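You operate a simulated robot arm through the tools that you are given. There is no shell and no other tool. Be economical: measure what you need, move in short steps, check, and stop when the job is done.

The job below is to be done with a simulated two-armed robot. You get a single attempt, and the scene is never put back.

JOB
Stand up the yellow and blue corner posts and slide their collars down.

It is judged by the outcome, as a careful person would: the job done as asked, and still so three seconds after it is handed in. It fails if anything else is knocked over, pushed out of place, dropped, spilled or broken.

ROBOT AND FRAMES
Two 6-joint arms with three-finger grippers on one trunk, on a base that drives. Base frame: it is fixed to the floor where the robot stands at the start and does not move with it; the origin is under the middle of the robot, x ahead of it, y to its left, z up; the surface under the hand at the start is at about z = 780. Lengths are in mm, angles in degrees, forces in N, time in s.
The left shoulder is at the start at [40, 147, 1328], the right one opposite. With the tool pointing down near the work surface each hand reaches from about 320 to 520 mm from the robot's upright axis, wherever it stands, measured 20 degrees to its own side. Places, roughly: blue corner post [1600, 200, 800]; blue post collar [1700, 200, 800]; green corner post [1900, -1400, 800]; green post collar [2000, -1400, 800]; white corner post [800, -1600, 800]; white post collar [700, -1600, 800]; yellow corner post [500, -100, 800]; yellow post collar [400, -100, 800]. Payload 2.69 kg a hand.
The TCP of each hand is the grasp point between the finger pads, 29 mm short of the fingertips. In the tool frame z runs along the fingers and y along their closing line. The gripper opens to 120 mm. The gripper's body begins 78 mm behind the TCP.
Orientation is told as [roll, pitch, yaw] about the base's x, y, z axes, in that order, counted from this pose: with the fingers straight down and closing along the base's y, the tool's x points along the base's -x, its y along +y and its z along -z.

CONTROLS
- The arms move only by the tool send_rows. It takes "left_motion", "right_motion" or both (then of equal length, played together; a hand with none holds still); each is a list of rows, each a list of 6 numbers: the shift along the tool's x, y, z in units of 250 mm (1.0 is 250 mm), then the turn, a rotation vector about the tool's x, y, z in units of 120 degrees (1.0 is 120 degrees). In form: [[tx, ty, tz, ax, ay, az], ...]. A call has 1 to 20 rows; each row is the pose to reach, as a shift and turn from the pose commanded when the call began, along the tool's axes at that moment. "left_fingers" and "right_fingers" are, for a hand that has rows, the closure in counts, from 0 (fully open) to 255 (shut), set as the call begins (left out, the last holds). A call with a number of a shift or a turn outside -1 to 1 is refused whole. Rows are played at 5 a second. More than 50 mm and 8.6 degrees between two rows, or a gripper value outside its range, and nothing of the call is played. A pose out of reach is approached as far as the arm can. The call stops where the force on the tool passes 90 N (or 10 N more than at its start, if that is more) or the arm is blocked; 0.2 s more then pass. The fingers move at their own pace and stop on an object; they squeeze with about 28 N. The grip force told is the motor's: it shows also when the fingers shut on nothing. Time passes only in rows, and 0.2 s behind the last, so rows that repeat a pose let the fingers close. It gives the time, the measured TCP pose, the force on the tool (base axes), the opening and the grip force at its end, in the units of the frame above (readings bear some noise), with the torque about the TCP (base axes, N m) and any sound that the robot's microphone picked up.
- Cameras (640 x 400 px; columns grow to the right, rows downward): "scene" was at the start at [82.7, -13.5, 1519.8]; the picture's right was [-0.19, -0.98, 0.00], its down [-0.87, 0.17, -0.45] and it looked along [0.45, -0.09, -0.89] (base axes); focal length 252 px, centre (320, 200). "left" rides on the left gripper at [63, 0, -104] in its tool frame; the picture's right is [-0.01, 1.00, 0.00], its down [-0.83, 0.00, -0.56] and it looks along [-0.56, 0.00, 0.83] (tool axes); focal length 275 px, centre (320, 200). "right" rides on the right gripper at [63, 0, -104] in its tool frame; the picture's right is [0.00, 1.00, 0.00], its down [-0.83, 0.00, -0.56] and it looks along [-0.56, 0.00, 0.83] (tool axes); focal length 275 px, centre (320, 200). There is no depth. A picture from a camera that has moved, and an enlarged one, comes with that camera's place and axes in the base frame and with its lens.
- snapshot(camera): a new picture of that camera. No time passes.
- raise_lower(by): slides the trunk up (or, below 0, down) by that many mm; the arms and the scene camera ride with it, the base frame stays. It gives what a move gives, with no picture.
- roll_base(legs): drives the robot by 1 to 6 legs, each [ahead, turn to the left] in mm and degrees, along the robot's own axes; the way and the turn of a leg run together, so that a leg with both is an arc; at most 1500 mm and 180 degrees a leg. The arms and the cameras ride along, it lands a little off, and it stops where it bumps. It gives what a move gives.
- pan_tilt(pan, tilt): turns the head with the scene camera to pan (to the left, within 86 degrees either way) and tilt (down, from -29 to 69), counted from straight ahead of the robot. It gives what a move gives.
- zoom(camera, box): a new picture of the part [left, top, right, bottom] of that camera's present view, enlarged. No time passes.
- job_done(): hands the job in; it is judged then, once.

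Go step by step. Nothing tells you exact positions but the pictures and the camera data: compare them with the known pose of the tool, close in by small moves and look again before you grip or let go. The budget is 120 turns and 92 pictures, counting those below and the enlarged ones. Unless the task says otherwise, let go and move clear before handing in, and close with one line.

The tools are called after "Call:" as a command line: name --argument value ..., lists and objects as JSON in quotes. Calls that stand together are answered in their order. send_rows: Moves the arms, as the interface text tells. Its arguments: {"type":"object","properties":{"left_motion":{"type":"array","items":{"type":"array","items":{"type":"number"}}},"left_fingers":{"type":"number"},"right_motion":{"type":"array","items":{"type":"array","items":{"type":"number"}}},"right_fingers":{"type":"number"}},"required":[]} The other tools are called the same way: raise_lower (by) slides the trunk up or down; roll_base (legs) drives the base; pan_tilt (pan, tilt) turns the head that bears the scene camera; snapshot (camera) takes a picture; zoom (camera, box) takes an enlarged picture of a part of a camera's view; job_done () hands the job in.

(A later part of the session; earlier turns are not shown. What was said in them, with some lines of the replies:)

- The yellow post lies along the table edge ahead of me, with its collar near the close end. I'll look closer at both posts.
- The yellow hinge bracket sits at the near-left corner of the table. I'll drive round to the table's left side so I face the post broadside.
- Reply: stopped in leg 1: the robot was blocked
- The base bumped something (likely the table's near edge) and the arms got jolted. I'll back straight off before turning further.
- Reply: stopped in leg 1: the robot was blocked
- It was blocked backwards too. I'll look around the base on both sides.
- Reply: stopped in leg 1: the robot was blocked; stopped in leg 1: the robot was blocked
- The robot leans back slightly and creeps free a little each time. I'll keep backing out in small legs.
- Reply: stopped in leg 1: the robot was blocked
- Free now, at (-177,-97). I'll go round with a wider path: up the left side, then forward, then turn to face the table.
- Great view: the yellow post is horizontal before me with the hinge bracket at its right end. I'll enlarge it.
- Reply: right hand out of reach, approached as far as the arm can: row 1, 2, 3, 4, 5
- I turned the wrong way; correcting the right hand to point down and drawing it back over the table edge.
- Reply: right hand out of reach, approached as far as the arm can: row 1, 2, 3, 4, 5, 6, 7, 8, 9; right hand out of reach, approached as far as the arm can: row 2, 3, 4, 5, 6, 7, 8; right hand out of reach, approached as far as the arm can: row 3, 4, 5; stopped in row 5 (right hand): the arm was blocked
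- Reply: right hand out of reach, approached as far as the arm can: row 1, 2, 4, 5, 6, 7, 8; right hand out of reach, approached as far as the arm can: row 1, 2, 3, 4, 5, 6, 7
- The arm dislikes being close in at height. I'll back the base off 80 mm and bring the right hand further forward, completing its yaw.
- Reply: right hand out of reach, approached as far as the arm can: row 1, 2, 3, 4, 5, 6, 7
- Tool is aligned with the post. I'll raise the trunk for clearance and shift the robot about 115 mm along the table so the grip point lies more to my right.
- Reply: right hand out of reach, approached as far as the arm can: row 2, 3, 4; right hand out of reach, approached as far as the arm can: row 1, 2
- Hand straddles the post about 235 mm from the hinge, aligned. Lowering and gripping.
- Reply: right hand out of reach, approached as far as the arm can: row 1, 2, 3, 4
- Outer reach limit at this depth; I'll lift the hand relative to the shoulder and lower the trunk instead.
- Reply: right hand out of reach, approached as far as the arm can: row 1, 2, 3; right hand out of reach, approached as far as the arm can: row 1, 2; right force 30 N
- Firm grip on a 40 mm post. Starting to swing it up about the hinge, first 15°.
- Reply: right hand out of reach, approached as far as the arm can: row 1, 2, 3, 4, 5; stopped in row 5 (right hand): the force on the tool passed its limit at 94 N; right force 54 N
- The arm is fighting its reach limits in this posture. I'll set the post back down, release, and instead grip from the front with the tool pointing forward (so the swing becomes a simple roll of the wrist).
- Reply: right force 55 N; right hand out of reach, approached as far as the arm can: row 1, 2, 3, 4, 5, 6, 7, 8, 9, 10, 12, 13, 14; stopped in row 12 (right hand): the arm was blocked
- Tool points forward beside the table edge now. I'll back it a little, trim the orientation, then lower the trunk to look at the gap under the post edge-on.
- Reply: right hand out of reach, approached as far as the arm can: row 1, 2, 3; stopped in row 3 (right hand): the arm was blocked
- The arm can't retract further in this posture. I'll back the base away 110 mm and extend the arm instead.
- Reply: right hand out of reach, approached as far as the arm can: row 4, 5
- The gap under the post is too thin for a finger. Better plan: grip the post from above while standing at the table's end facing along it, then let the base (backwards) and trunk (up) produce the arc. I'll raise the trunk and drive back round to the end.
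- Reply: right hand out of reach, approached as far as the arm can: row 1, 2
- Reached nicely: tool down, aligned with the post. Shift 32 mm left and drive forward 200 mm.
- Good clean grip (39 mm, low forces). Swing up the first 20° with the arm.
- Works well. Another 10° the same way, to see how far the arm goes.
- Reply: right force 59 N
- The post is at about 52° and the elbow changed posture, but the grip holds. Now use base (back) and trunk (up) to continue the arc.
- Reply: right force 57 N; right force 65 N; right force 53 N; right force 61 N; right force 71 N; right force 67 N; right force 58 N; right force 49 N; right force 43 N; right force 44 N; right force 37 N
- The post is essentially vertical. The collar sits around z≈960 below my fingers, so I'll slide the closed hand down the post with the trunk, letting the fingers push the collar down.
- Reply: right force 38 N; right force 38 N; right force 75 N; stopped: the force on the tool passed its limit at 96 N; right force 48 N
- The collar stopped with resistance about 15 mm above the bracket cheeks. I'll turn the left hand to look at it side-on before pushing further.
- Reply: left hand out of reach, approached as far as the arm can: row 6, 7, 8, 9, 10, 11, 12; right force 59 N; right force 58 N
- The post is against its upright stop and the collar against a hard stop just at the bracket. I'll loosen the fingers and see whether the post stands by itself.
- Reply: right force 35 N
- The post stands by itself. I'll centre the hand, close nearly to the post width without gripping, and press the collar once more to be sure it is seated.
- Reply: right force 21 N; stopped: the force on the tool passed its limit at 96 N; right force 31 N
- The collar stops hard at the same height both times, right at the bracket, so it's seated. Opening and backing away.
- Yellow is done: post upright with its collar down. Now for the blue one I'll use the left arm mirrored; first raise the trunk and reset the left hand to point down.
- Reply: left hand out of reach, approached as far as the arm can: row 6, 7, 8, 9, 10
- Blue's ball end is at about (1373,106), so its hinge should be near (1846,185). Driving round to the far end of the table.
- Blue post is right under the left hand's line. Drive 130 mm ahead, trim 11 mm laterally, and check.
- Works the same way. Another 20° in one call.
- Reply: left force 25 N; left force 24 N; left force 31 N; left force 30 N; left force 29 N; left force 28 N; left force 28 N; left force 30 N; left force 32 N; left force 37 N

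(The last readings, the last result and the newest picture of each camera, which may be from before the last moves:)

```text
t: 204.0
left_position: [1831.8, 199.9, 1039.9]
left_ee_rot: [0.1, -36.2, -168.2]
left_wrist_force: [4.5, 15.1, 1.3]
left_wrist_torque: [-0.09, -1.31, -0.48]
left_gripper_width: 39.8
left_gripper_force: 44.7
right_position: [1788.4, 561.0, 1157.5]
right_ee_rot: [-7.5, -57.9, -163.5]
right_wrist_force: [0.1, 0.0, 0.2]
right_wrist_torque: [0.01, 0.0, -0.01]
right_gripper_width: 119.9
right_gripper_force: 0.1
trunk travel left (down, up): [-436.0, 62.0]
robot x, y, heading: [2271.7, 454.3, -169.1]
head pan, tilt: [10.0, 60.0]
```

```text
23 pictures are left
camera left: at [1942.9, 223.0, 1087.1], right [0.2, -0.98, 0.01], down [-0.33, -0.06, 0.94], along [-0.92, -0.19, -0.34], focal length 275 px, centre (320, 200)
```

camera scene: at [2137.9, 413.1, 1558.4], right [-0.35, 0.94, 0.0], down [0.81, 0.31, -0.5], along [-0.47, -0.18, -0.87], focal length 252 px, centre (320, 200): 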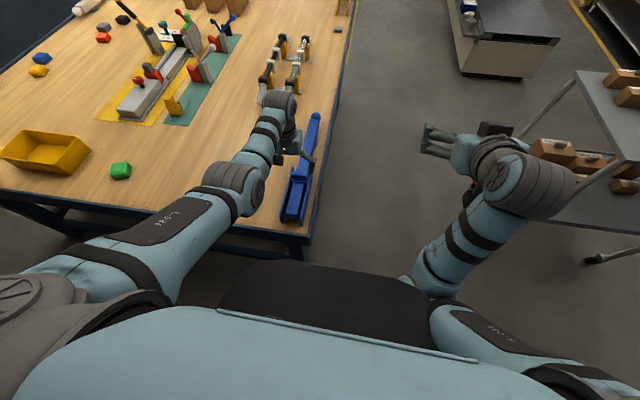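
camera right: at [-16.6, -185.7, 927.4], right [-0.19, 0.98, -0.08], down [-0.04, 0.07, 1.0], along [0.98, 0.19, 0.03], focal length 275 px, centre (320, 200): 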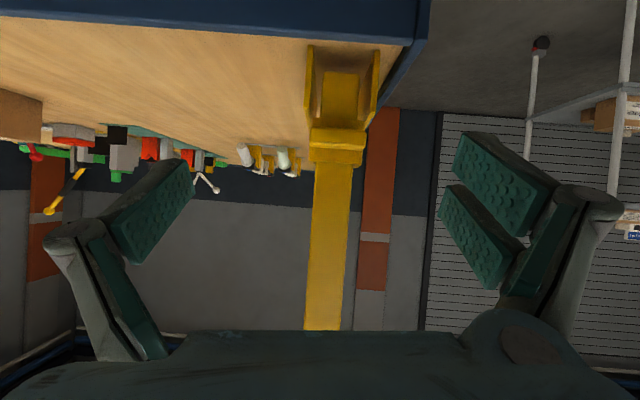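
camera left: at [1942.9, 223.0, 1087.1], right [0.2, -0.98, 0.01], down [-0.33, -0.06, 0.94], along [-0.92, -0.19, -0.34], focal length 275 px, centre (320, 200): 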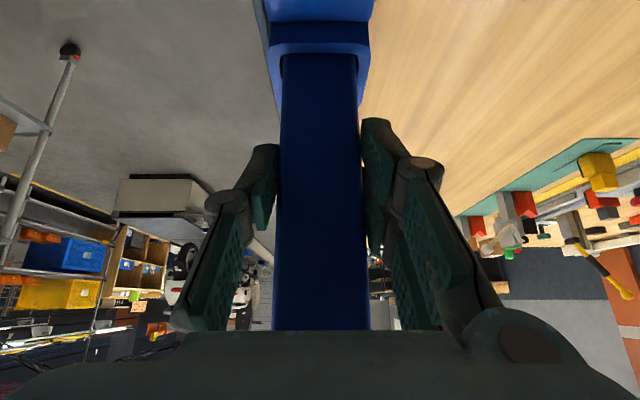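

Call:
roll_base --legs '[[-18, 0]]'

Call:
snapshot --camera "left"

```text
t: 204.8
left_position: [1843.0, 201.4, 1037.5]
left_ee_rot: [0.0, -36.1, -168.1]
left_wrist_force: [-29.4, 9.5, 11.6]
left_wrist_torque: [0.46, 0.74, -0.46]
left_gripper_width: 39.4
left_gripper_force: 44.6
right_position: [1798.5, 563.1, 1155.5]
right_ee_rot: [-7.4, -57.6, -163.4]
right_wrist_force: [0.1, -0.5, 0.8]
right_wrist_torque: [0.01, 0.0, 0.01]
right_gripper_width: 119.8
right_gripper_force: 0.0
trunk travel left (down, up): [-436.0, 62.0]
robot x, y, heading: [2292.3, 461.0, -169.2]
head pan, tilt: [10.0, 60.0]
```

```text
22 pictures are left
camera left: at [1954.1, 225.2, 1085.4], right [0.2, -0.98, 0.0], down [-0.34, -0.07, 0.94], along [-0.92, -0.19, -0.34], focal length 275 px, centre (320, 200)
```

left: 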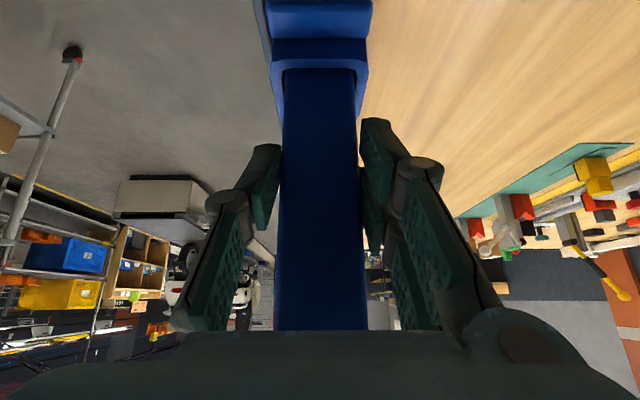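

Call:
roll_base --legs '[[-8, 0]]'

Call:
raise_lower --by -40

Call:
snapshot --camera "left"

```text
t: 205.5
left_position: [1847.4, 203.3, 1037.4]
left_ee_rot: [-0.1, -36.3, -168.1]
left_wrist_force: [-36.9, 8.7, 4.8]
left_wrist_torque: [0.38, 0.7, -0.1]
left_gripper_width: 39.9
left_gripper_force: 45.3
right_position: [1804.0, 565.1, 1153.7]
right_ee_rot: [-7.7, -57.5, -163.3]
right_wrist_force: [-0.9, -0.2, 0.4]
right_wrist_torque: [0.02, -0.01, -0.01]
right_gripper_width: 120.1
right_gripper_force: 0.0
trunk travel left (down, up): [-436.0, 62.0]
robot x, y, heading: [2305.6, 456.9, -169.4]
head pan, tilt: [10.0, 60.0]
```

```text
t: 206.4
left_position: [1857.2, 183.6, 991.8]
left_ee_rot: [0.3, -35.9, -167.9]
left_wrist_force: [10.5, -31.7, -13.1]
left_wrist_torque: [-0.38, -0.36, 0.69]
left_gripper_width: 6.2
left_gripper_force: 28.4
right_position: [1813.9, 549.3, 1118.8]
right_ee_rot: [-9.2, -57.6, -162.1]
right_wrist_force: [0.1, 0.3, 0.5]
right_wrist_torque: [-0.01, 0.01, 0.02]
right_gripper_width: 120.0
right_gripper_force: 0.1
trunk travel left (down, up): [-396.0, 102.0]
robot x, y, heading: [2301.9, 462.0, -169.3]
head pan, tilt: [10.0, 60.0]
```

```text
21 pictures are left
camera left: at [1968.5, 207.6, 1040.8], right [0.21, -0.98, 0.01], down [-0.34, -0.07, 0.94], along [-0.92, -0.2, -0.35], focal length 275 px, centre (320, 200)
```

left: 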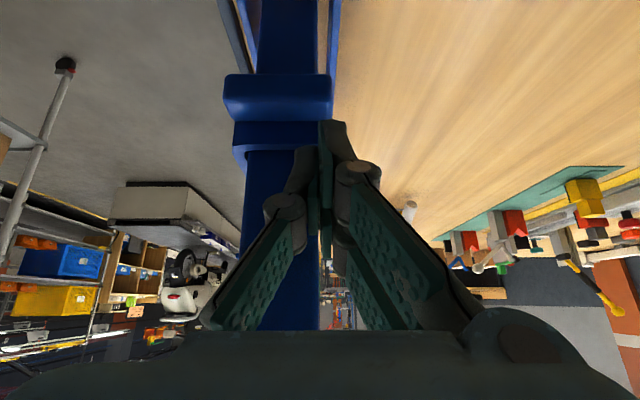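

The pull slid my fingers off the post (it stays standing). I'll back off a little, open, re-centre and look.

Call:
roll_base --legs '[[-60, 0]]'

Call:
send_rows --left_motion '[[0, -0.04, 0, 0, 0, 0], [0, -0.08, 0, 0, 0, 0], [0, -0.08, 0, 0, 0, 0], [0, -0.08, 0, 0, 0, 0]]' --left_fingers 0

Call:
snapshot --camera "left"

```text
t: 207.3
left_position: [1907.5, 204.9, 993.7]
left_ee_rot: [-0.5, -36.1, -167.7]
left_wrist_force: [-0.5, -0.8, -0.4]
left_wrist_torque: [0.11, -0.06, -0.01]
left_gripper_width: 0.1
left_gripper_force: 28.6
right_position: [1862.3, 566.1, 1113.5]
right_ee_rot: [-9.0, -57.2, -162.2]
right_wrist_force: [-0.2, -0.3, -0.2]
right_wrist_torque: [0.04, -0.05, -0.07]
right_gripper_width: 119.7
right_gripper_force: 0.1
trunk travel left (down, up): [-396.0, 102.0]
robot x, y, heading: [2362.1, 470.0, -169.3]
head pan, tilt: [10.0, 60.0]
```

```text
t: 208.5
left_position: [1912.2, 198.2, 998.2]
left_ee_rot: [4.8, -37.1, -169.1]
left_wrist_force: [-0.4, 0.2, 0.2]
left_wrist_torque: [0.02, 0.01, -0.02]
left_gripper_width: 119.9
left_gripper_force: 0.1
right_position: [1869.6, 572.7, 1117.6]
right_ee_rot: [-8.8, -57.7, -162.3]
right_wrist_force: [-0.6, -0.3, -0.7]
right_wrist_torque: [0.06, 0.02, 0.0]
right_gripper_width: 120.3
right_gripper_force: 0.0
trunk travel left (down, up): [-396.0, 102.0]
robot x, y, heading: [2358.2, 468.4, -169.2]
head pan, tilt: [10.0, 60.0]
stopped in row 4 (left hand): the arm was blocked; the commanded pose is now the measured one
```

```text
20 pictures are left
camera left: at [2023.1, 226.9, 1043.9], right [0.23, -0.97, 0.07], down [-0.33, -0.01, 0.94], along [-0.91, -0.24, -0.33], focal length 275 px, centre (320, 200)
```

left: 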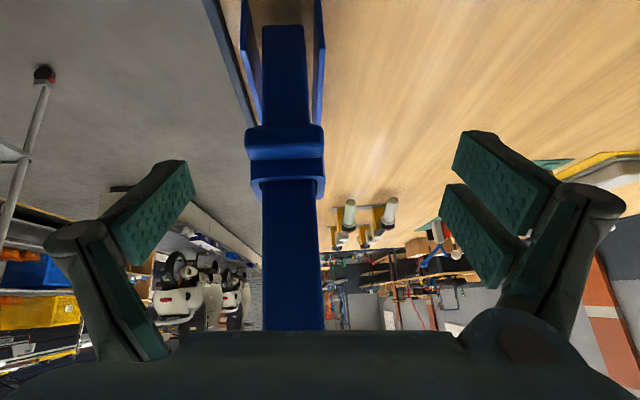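

Call:
raise_lower --by 40

Call:
send_rows --left_motion '[[-0.08, 0, 0.06, 0.02, 0, 0], [-0.16, -0.03, 0.12, 0.04, 0, 0], [-0.19, -0.06, 0.144, 0.04, 0, 0], [-0.19, -0.06, 0.144, 0.04, 0, 0]]'

Call:
snapshot --camera "left"

```text
t: 209.4
left_position: [1913.2, 198.3, 1039.2]
left_ee_rot: [4.9, -37.1, -169.1]
left_wrist_force: [-0.4, -0.1, 0.3]
left_wrist_torque: [-0.01, -0.01, -0.04]
left_gripper_width: 120.3
left_gripper_force: 0.1
right_position: [1870.1, 574.8, 1158.4]
right_ee_rot: [-8.6, -57.8, -162.4]
right_wrist_force: [-0.7, 0.4, 0.1]
right_wrist_torque: [-0.02, 0.03, -0.01]
right_gripper_width: 119.8
right_gripper_force: 0.0
trunk travel left (down, up): [-436.0, 62.0]
robot x, y, heading: [2361.4, 467.4, -169.4]
head pan, tilt: [10.0, 60.0]
```

```text
t: 210.4
left_position: [1852.7, 201.3, 1036.5]
left_ee_rot: [-0.3, -37.1, -169.1]
left_wrist_force: [-0.9, 0.3, 0.0]
left_wrist_torque: [0.0, 0.0, -0.04]
left_gripper_width: 120.4
left_gripper_force: 0.1
right_position: [1871.1, 573.2, 1157.2]
right_ee_rot: [-8.6, -57.9, -162.4]
right_wrist_force: [-0.4, -0.5, 0.7]
right_wrist_torque: [0.0, 0.0, 0.0]
right_gripper_width: 120.0
right_gripper_force: 0.0
trunk travel left (down, up): [-436.0, 62.0]
robot x, y, heading: [2359.1, 468.8, -169.0]
head pan, tilt: [10.0, 60.0]
```

```text
19 pictures are left
camera left: at [1964.5, 222.3, 1083.8], right [0.18, -0.98, 0.0], down [-0.32, -0.06, 0.94], along [-0.93, -0.17, -0.33], focal length 275 px, centre (320, 200)
```

left: 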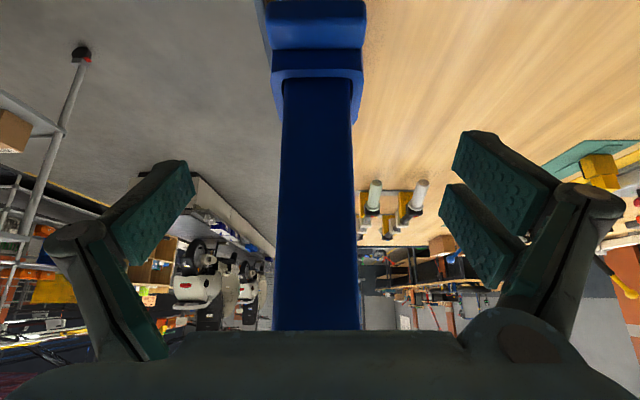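

The post is vertical but its axis is about 35–40 mm ahead of my TCP. Advance, then grip.

Call:
send_rows --left_motion '[[-0.04, 0, 0.03, 0, 0, 0], [-0.08, 0, 0.06, 0, 0, 0], [-0.115, -0.006, 0.086, 0, 0, 0], [-0.115, -0.006, 0.086, 0, 0, 0]]'

Call:
send_rows --left_motion '[[0, 0, 0, 0, 0, 0], [0, 0, 0, 0, 0, 0], [0, 0, 0, 0, 0, 0], [0, 0, 0, 0, 0, 0]]' --left_fingers 255

Call:
snapshot --camera "left"

```text
t: 211.4
left_position: [1815.7, 194.8, 1038.1]
left_ee_rot: [-0.2, -37.0, -169.1]
left_wrist_force: [1.2, -0.4, 0.1]
left_wrist_torque: [0.02, 0.12, 0.04]
left_gripper_width: 119.9
left_gripper_force: 0.1
right_position: [1870.6, 574.4, 1158.9]
right_ee_rot: [-8.6, -57.9, -162.4]
right_wrist_force: [-0.2, -0.2, -0.1]
right_wrist_torque: [0.0, -0.02, 0.01]
right_gripper_width: 120.1
right_gripper_force: 0.1
trunk travel left (down, up): [-436.0, 62.0]
robot x, y, heading: [2360.9, 468.1, -169.2]
head pan, tilt: [10.0, 60.0]
```

```text
t: 212.4
left_position: [1815.7, 196.6, 1037.7]
left_ee_rot: [-0.1, -36.9, -169.1]
left_wrist_force: [-0.4, 5.1, 0.6]
left_wrist_torque: [0.58, 0.0, 0.27]
left_gripper_width: 39.8
left_gripper_force: 44.9
right_position: [1871.0, 574.3, 1157.6]
right_ee_rot: [-8.6, -57.7, -162.5]
right_wrist_force: [-0.2, -0.1, 1.4]
right_wrist_torque: [-0.01, -0.04, -0.01]
right_gripper_width: 119.9
right_gripper_force: 0.1
trunk travel left (down, up): [-436.0, 62.0]
robot x, y, heading: [2363.0, 471.3, -169.2]
head pan, tilt: [10.0, 60.0]
```

```text
18 pictures are left
camera left: at [1928.3, 216.8, 1084.3], right [0.18, -0.98, 0.0], down [-0.32, -0.06, 0.94], along [-0.93, -0.17, -0.33], focal length 275 px, centre (320, 200)
```

left: 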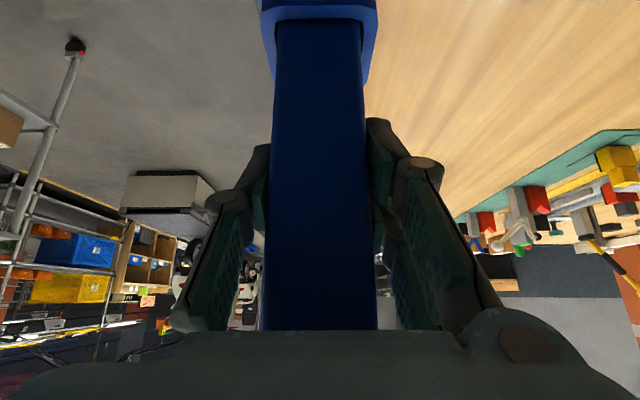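

Gripped cleanly around the post. Slide down with the trunk to push the collar.

Call:
raise_lower --by -40

Call:
raise_lower --by -30

Call:
snapshot --camera "left"

```text
t: 213.2
left_position: [1819.9, 197.6, 999.2]
left_ee_rot: [-0.2, -37.3, -169.1]
left_wrist_force: [1.5, 3.7, 28.8]
left_wrist_torque: [0.35, 0.77, 0.79]
left_gripper_width: 39.8
left_gripper_force: 44.8
right_position: [1873.8, 575.5, 1120.2]
right_ee_rot: [-8.6, -58.1, -162.5]
right_wrist_force: [-0.8, 0.0, -0.1]
right_wrist_torque: [-0.05, 0.0, -0.02]
right_gripper_width: 119.7
right_gripper_force: 0.1
trunk travel left (down, up): [-396.0, 102.0]
robot x, y, heading: [2360.0, 468.4, -169.1]
head pan, tilt: [10.0, 60.0]
```

```text
t: 213.9
left_position: [1819.0, 196.3, 971.0]
left_ee_rot: [-0.2, -37.3, -169.1]
left_wrist_force: [1.9, 2.6, 29.2]
left_wrist_torque: [0.44, 1.01, 0.95]
left_gripper_width: 39.8
left_gripper_force: 45.2
right_position: [1873.9, 576.3, 1088.9]
right_ee_rot: [-8.6, -58.2, -162.5]
right_wrist_force: [-0.4, 0.5, 0.0]
right_wrist_torque: [0.0, -0.01, 0.01]
right_gripper_width: 120.3
right_gripper_force: 0.0
trunk travel left (down, up): [-366.0, 132.0]
robot x, y, heading: [2360.9, 467.1, -169.3]
head pan, tilt: [10.0, 60.0]
```

```text
17 pictures are left
camera left: at [1932.1, 217.8, 1015.4], right [0.18, -0.98, 0.0], down [-0.32, -0.06, 0.95], along [-0.93, -0.17, -0.32], focal length 275 px, centre (320, 200)
```

left: 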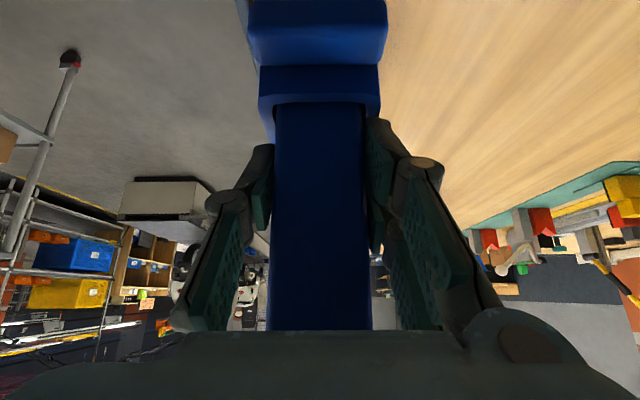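

Call:
raise_lower --by -35

Call:
raise_lower --by -25

Call:
snapshot --camera "left"

```text
t: 214.7
left_position: [1819.3, 197.7, 934.0]
left_ee_rot: [-0.2, -37.2, -169.1]
left_wrist_force: [5.2, 4.6, 27.2]
left_wrist_torque: [0.47, 1.23, 0.86]
left_gripper_width: 39.8
left_gripper_force: 45.2
right_position: [1874.7, 575.3, 1052.9]
right_ee_rot: [-8.5, -58.1, -162.5]
right_wrist_force: [-0.1, -0.7, -1.0]
right_wrist_torque: [0.01, 0.01, -0.02]
right_gripper_width: 120.0
right_gripper_force: 0.0
trunk travel left (down, up): [-331.0, 167.0]
robot x, y, heading: [2359.8, 467.4, -168.9]
head pan, tilt: [10.0, 60.0]
```

```text
t: 215.3
left_position: [1819.4, 198.2, 929.5]
left_ee_rot: [0.0, -39.8, -169.1]
left_wrist_force: [34.5, 15.5, 34.8]
left_wrist_torque: [-0.33, -1.99, 0.71]
left_gripper_width: 39.8
left_gripper_force: 45.1
right_position: [1881.3, 579.0, 1034.6]
right_ee_rot: [-8.6, -58.6, -162.4]
right_wrist_force: [-0.5, -0.7, 0.8]
right_wrist_torque: [0.01, -0.01, 0.01]
right_gripper_width: 120.0
right_gripper_force: 0.0
trunk travel left (down, up): [-308.0, 189.0]
robot x, y, heading: [2360.4, 468.0, -168.8]
head pan, tilt: [10.0, 60.0]
stopped: the force on the tool passed its limit at 96 N (the readings are from after the stop); the commanded pose is now the measured one
```

```text
16 pictures are left
camera left: at [1935.4, 218.7, 970.9], right [0.19, -0.98, 0.0], down [-0.28, -0.05, 0.96], along [-0.94, -0.18, -0.28], focal length 275 px, centre (320, 200)
```

left: 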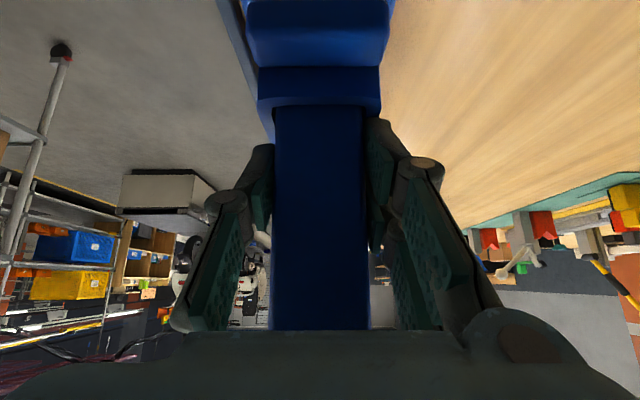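

The blue collar hits the same hard stop at the same height as yellow's. Release and back away, then check.

Call:
raise_lower --by 8

Call:
send_rows --left_motion '[[0, 0, 0, 0, 0, 0], [0, 0, 0, 0, 0, 0], [0, 0, 0, 0, 0, 0], [0, 0, 0, 0, 0, 0]]' --left_fingers 0

Call:
roll_base --legs '[[-120, 0]]'

Call:
snapshot --camera "left"

Call:
pan_tilt --pan 10 --tilt 42

Call:
snapshot --camera "scene"

```text
t: 215.9
left_position: [1817.1, 196.6, 930.1]
left_ee_rot: [0.1, -38.9, -169.2]
left_wrist_force: [31.3, 17.6, 1.6]
left_wrist_torque: [0.89, -0.9, 0.38]
left_gripper_width: 40.1
left_gripper_force: 45.1
right_position: [1876.7, 577.1, 1040.0]
right_ee_rot: [-8.6, -58.3, -162.5]
right_wrist_force: [-0.5, 0.0, -0.3]
right_wrist_torque: [0.02, 0.02, 0.0]
right_gripper_width: 120.1
right_gripper_force: 0.1
trunk travel left (down, up): [-316.0, 181.0]
robot x, y, heading: [2362.6, 468.9, -169.5]
head pan, tilt: [10.0, 60.0]
```

```text
t: 216.9
left_position: [1810.9, 192.7, 928.6]
left_ee_rot: [0.0, -39.0, -169.2]
left_wrist_force: [0.2, 0.7, 0.1]
left_wrist_torque: [-0.03, 0.02, -0.01]
left_gripper_width: 119.9
left_gripper_force: 0.1
right_position: [1869.8, 573.1, 1037.2]
right_ee_rot: [-8.7, -57.8, -162.4]
right_wrist_force: [-0.3, 0.2, 0.4]
right_wrist_torque: [0.02, 0.0, -0.04]
right_gripper_width: 120.0
right_gripper_force: 0.2
trunk travel left (down, up): [-316.0, 181.0]
robot x, y, heading: [2359.5, 463.8, -169.0]
head pan, tilt: [10.0, 60.0]
```

```text
t: 218.1
left_position: [1927.2, 212.9, 929.3]
left_ee_rot: [0.0, -38.9, -168.9]
left_wrist_force: [0.3, -0.3, 0.0]
left_wrist_torque: [0.04, 0.0, 0.02]
left_gripper_width: 120.1
left_gripper_force: 0.1
right_position: [1985.6, 593.0, 1036.9]
right_ee_rot: [-8.6, -57.7, -162.3]
right_wrist_force: [-0.2, 0.2, -0.3]
right_wrist_torque: [0.03, 0.02, 0.0]
right_gripper_width: 119.6
right_gripper_force: 0.0
trunk travel left (down, up): [-316.0, 181.0]
robot x, y, heading: [2476.0, 493.3, -169.0]
head pan, tilt: [10.0, 60.0]
```

```text
15 pictures are left
camera left: at [2041.7, 234.5, 970.6], right [0.19, -0.98, 0.0], down [-0.29, -0.05, 0.95], along [-0.94, -0.18, -0.3], focal length 275 px, centre (320, 200)
```

left: 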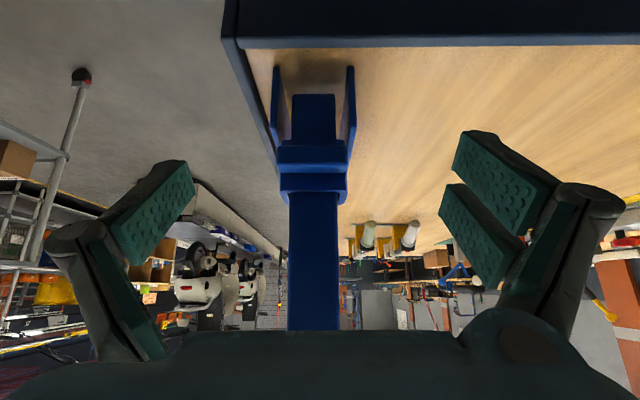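

```text
t: 218.9
left_position: [1929.3, 212.4, 929.6]
left_ee_rot: [0.0, -38.9, -168.9]
left_wrist_force: [0.3, -0.4, -0.5]
left_wrist_torque: [-0.03, -0.03, -0.01]
left_gripper_width: 120.2
left_gripper_force: 0.0
right_position: [1988.1, 595.5, 1037.5]
right_ee_rot: [-8.7, -58.0, -162.2]
right_wrist_force: [0.3, -0.2, 0.3]
right_wrist_torque: [-0.01, -0.03, -0.01]
right_gripper_width: 120.2
right_gripper_force: 0.0
trunk travel left (down, up): [-316.0, 181.0]
robot x, y, heading: [2477.7, 487.5, -169.2]
head pan, tilt: [10.0, 42.0]
```

```text
14 pictures are left
camera scene: at [2380.9, 456.3, 1408.3], right [-0.36, 0.93, 0.0], down [0.63, 0.24, -0.74], along [-0.69, -0.27, -0.67], focal length 252 px, centre (320, 200)
```

scene: 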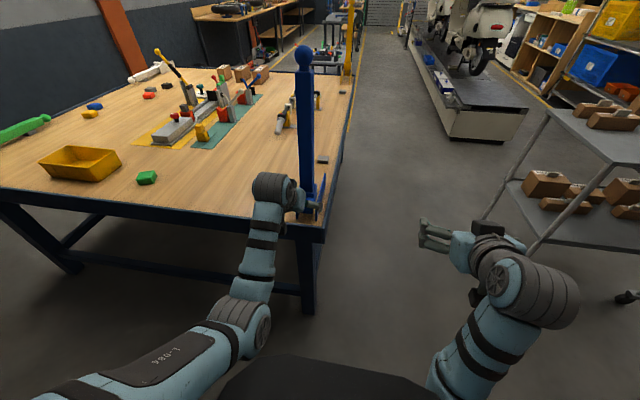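

Call:
zoom --camera "left" --box '[240, 50, 400, 220]'

Call:
zoom --camera "scene" --box '[260, 20, 400, 240]'

```text
2.35 times, centred on (320, 135) of left
camera zoom: at [2043.4, 234.9, 971.6], right [0.19, -0.98, 0.0], down [-0.29, -0.05, 0.95], along [-0.94, -0.18, -0.3], focal length 648 px, centre (320, 353)
```

zoom: 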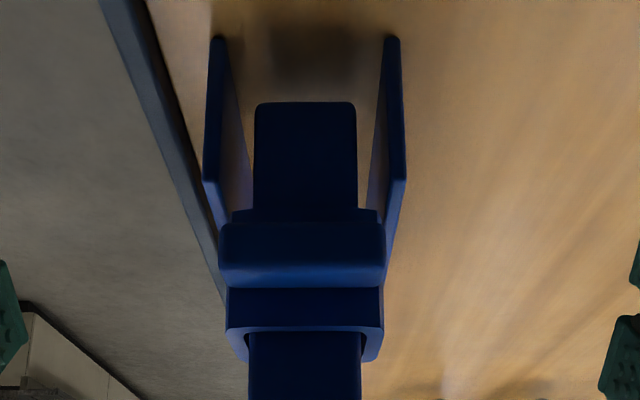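

```text
1.82 times, centred on (330, 130) of scene
camera zoom: at [2380.9, 456.3, 1408.3], right [-0.36, 0.93, 0.0], down [0.63, 0.24, -0.74], along [-0.69, -0.27, -0.67], focal length 458 px, centre (302, 327)
```

zoom: 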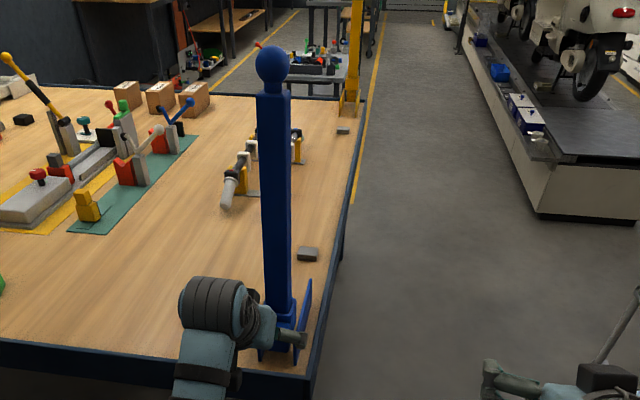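

Both the yellow and blue posts stand upright and unsupported. Each collar is down against its stop, and both hands are clear. I'm handing the job in.

Call:
job_done

```text
The job is handed in.
```

The yellow and blue corner posts are standing on their own, with both collars pushed down to a hard stop just above their brackets. I judged that stop to be the seat because it came at the same height on both posts.
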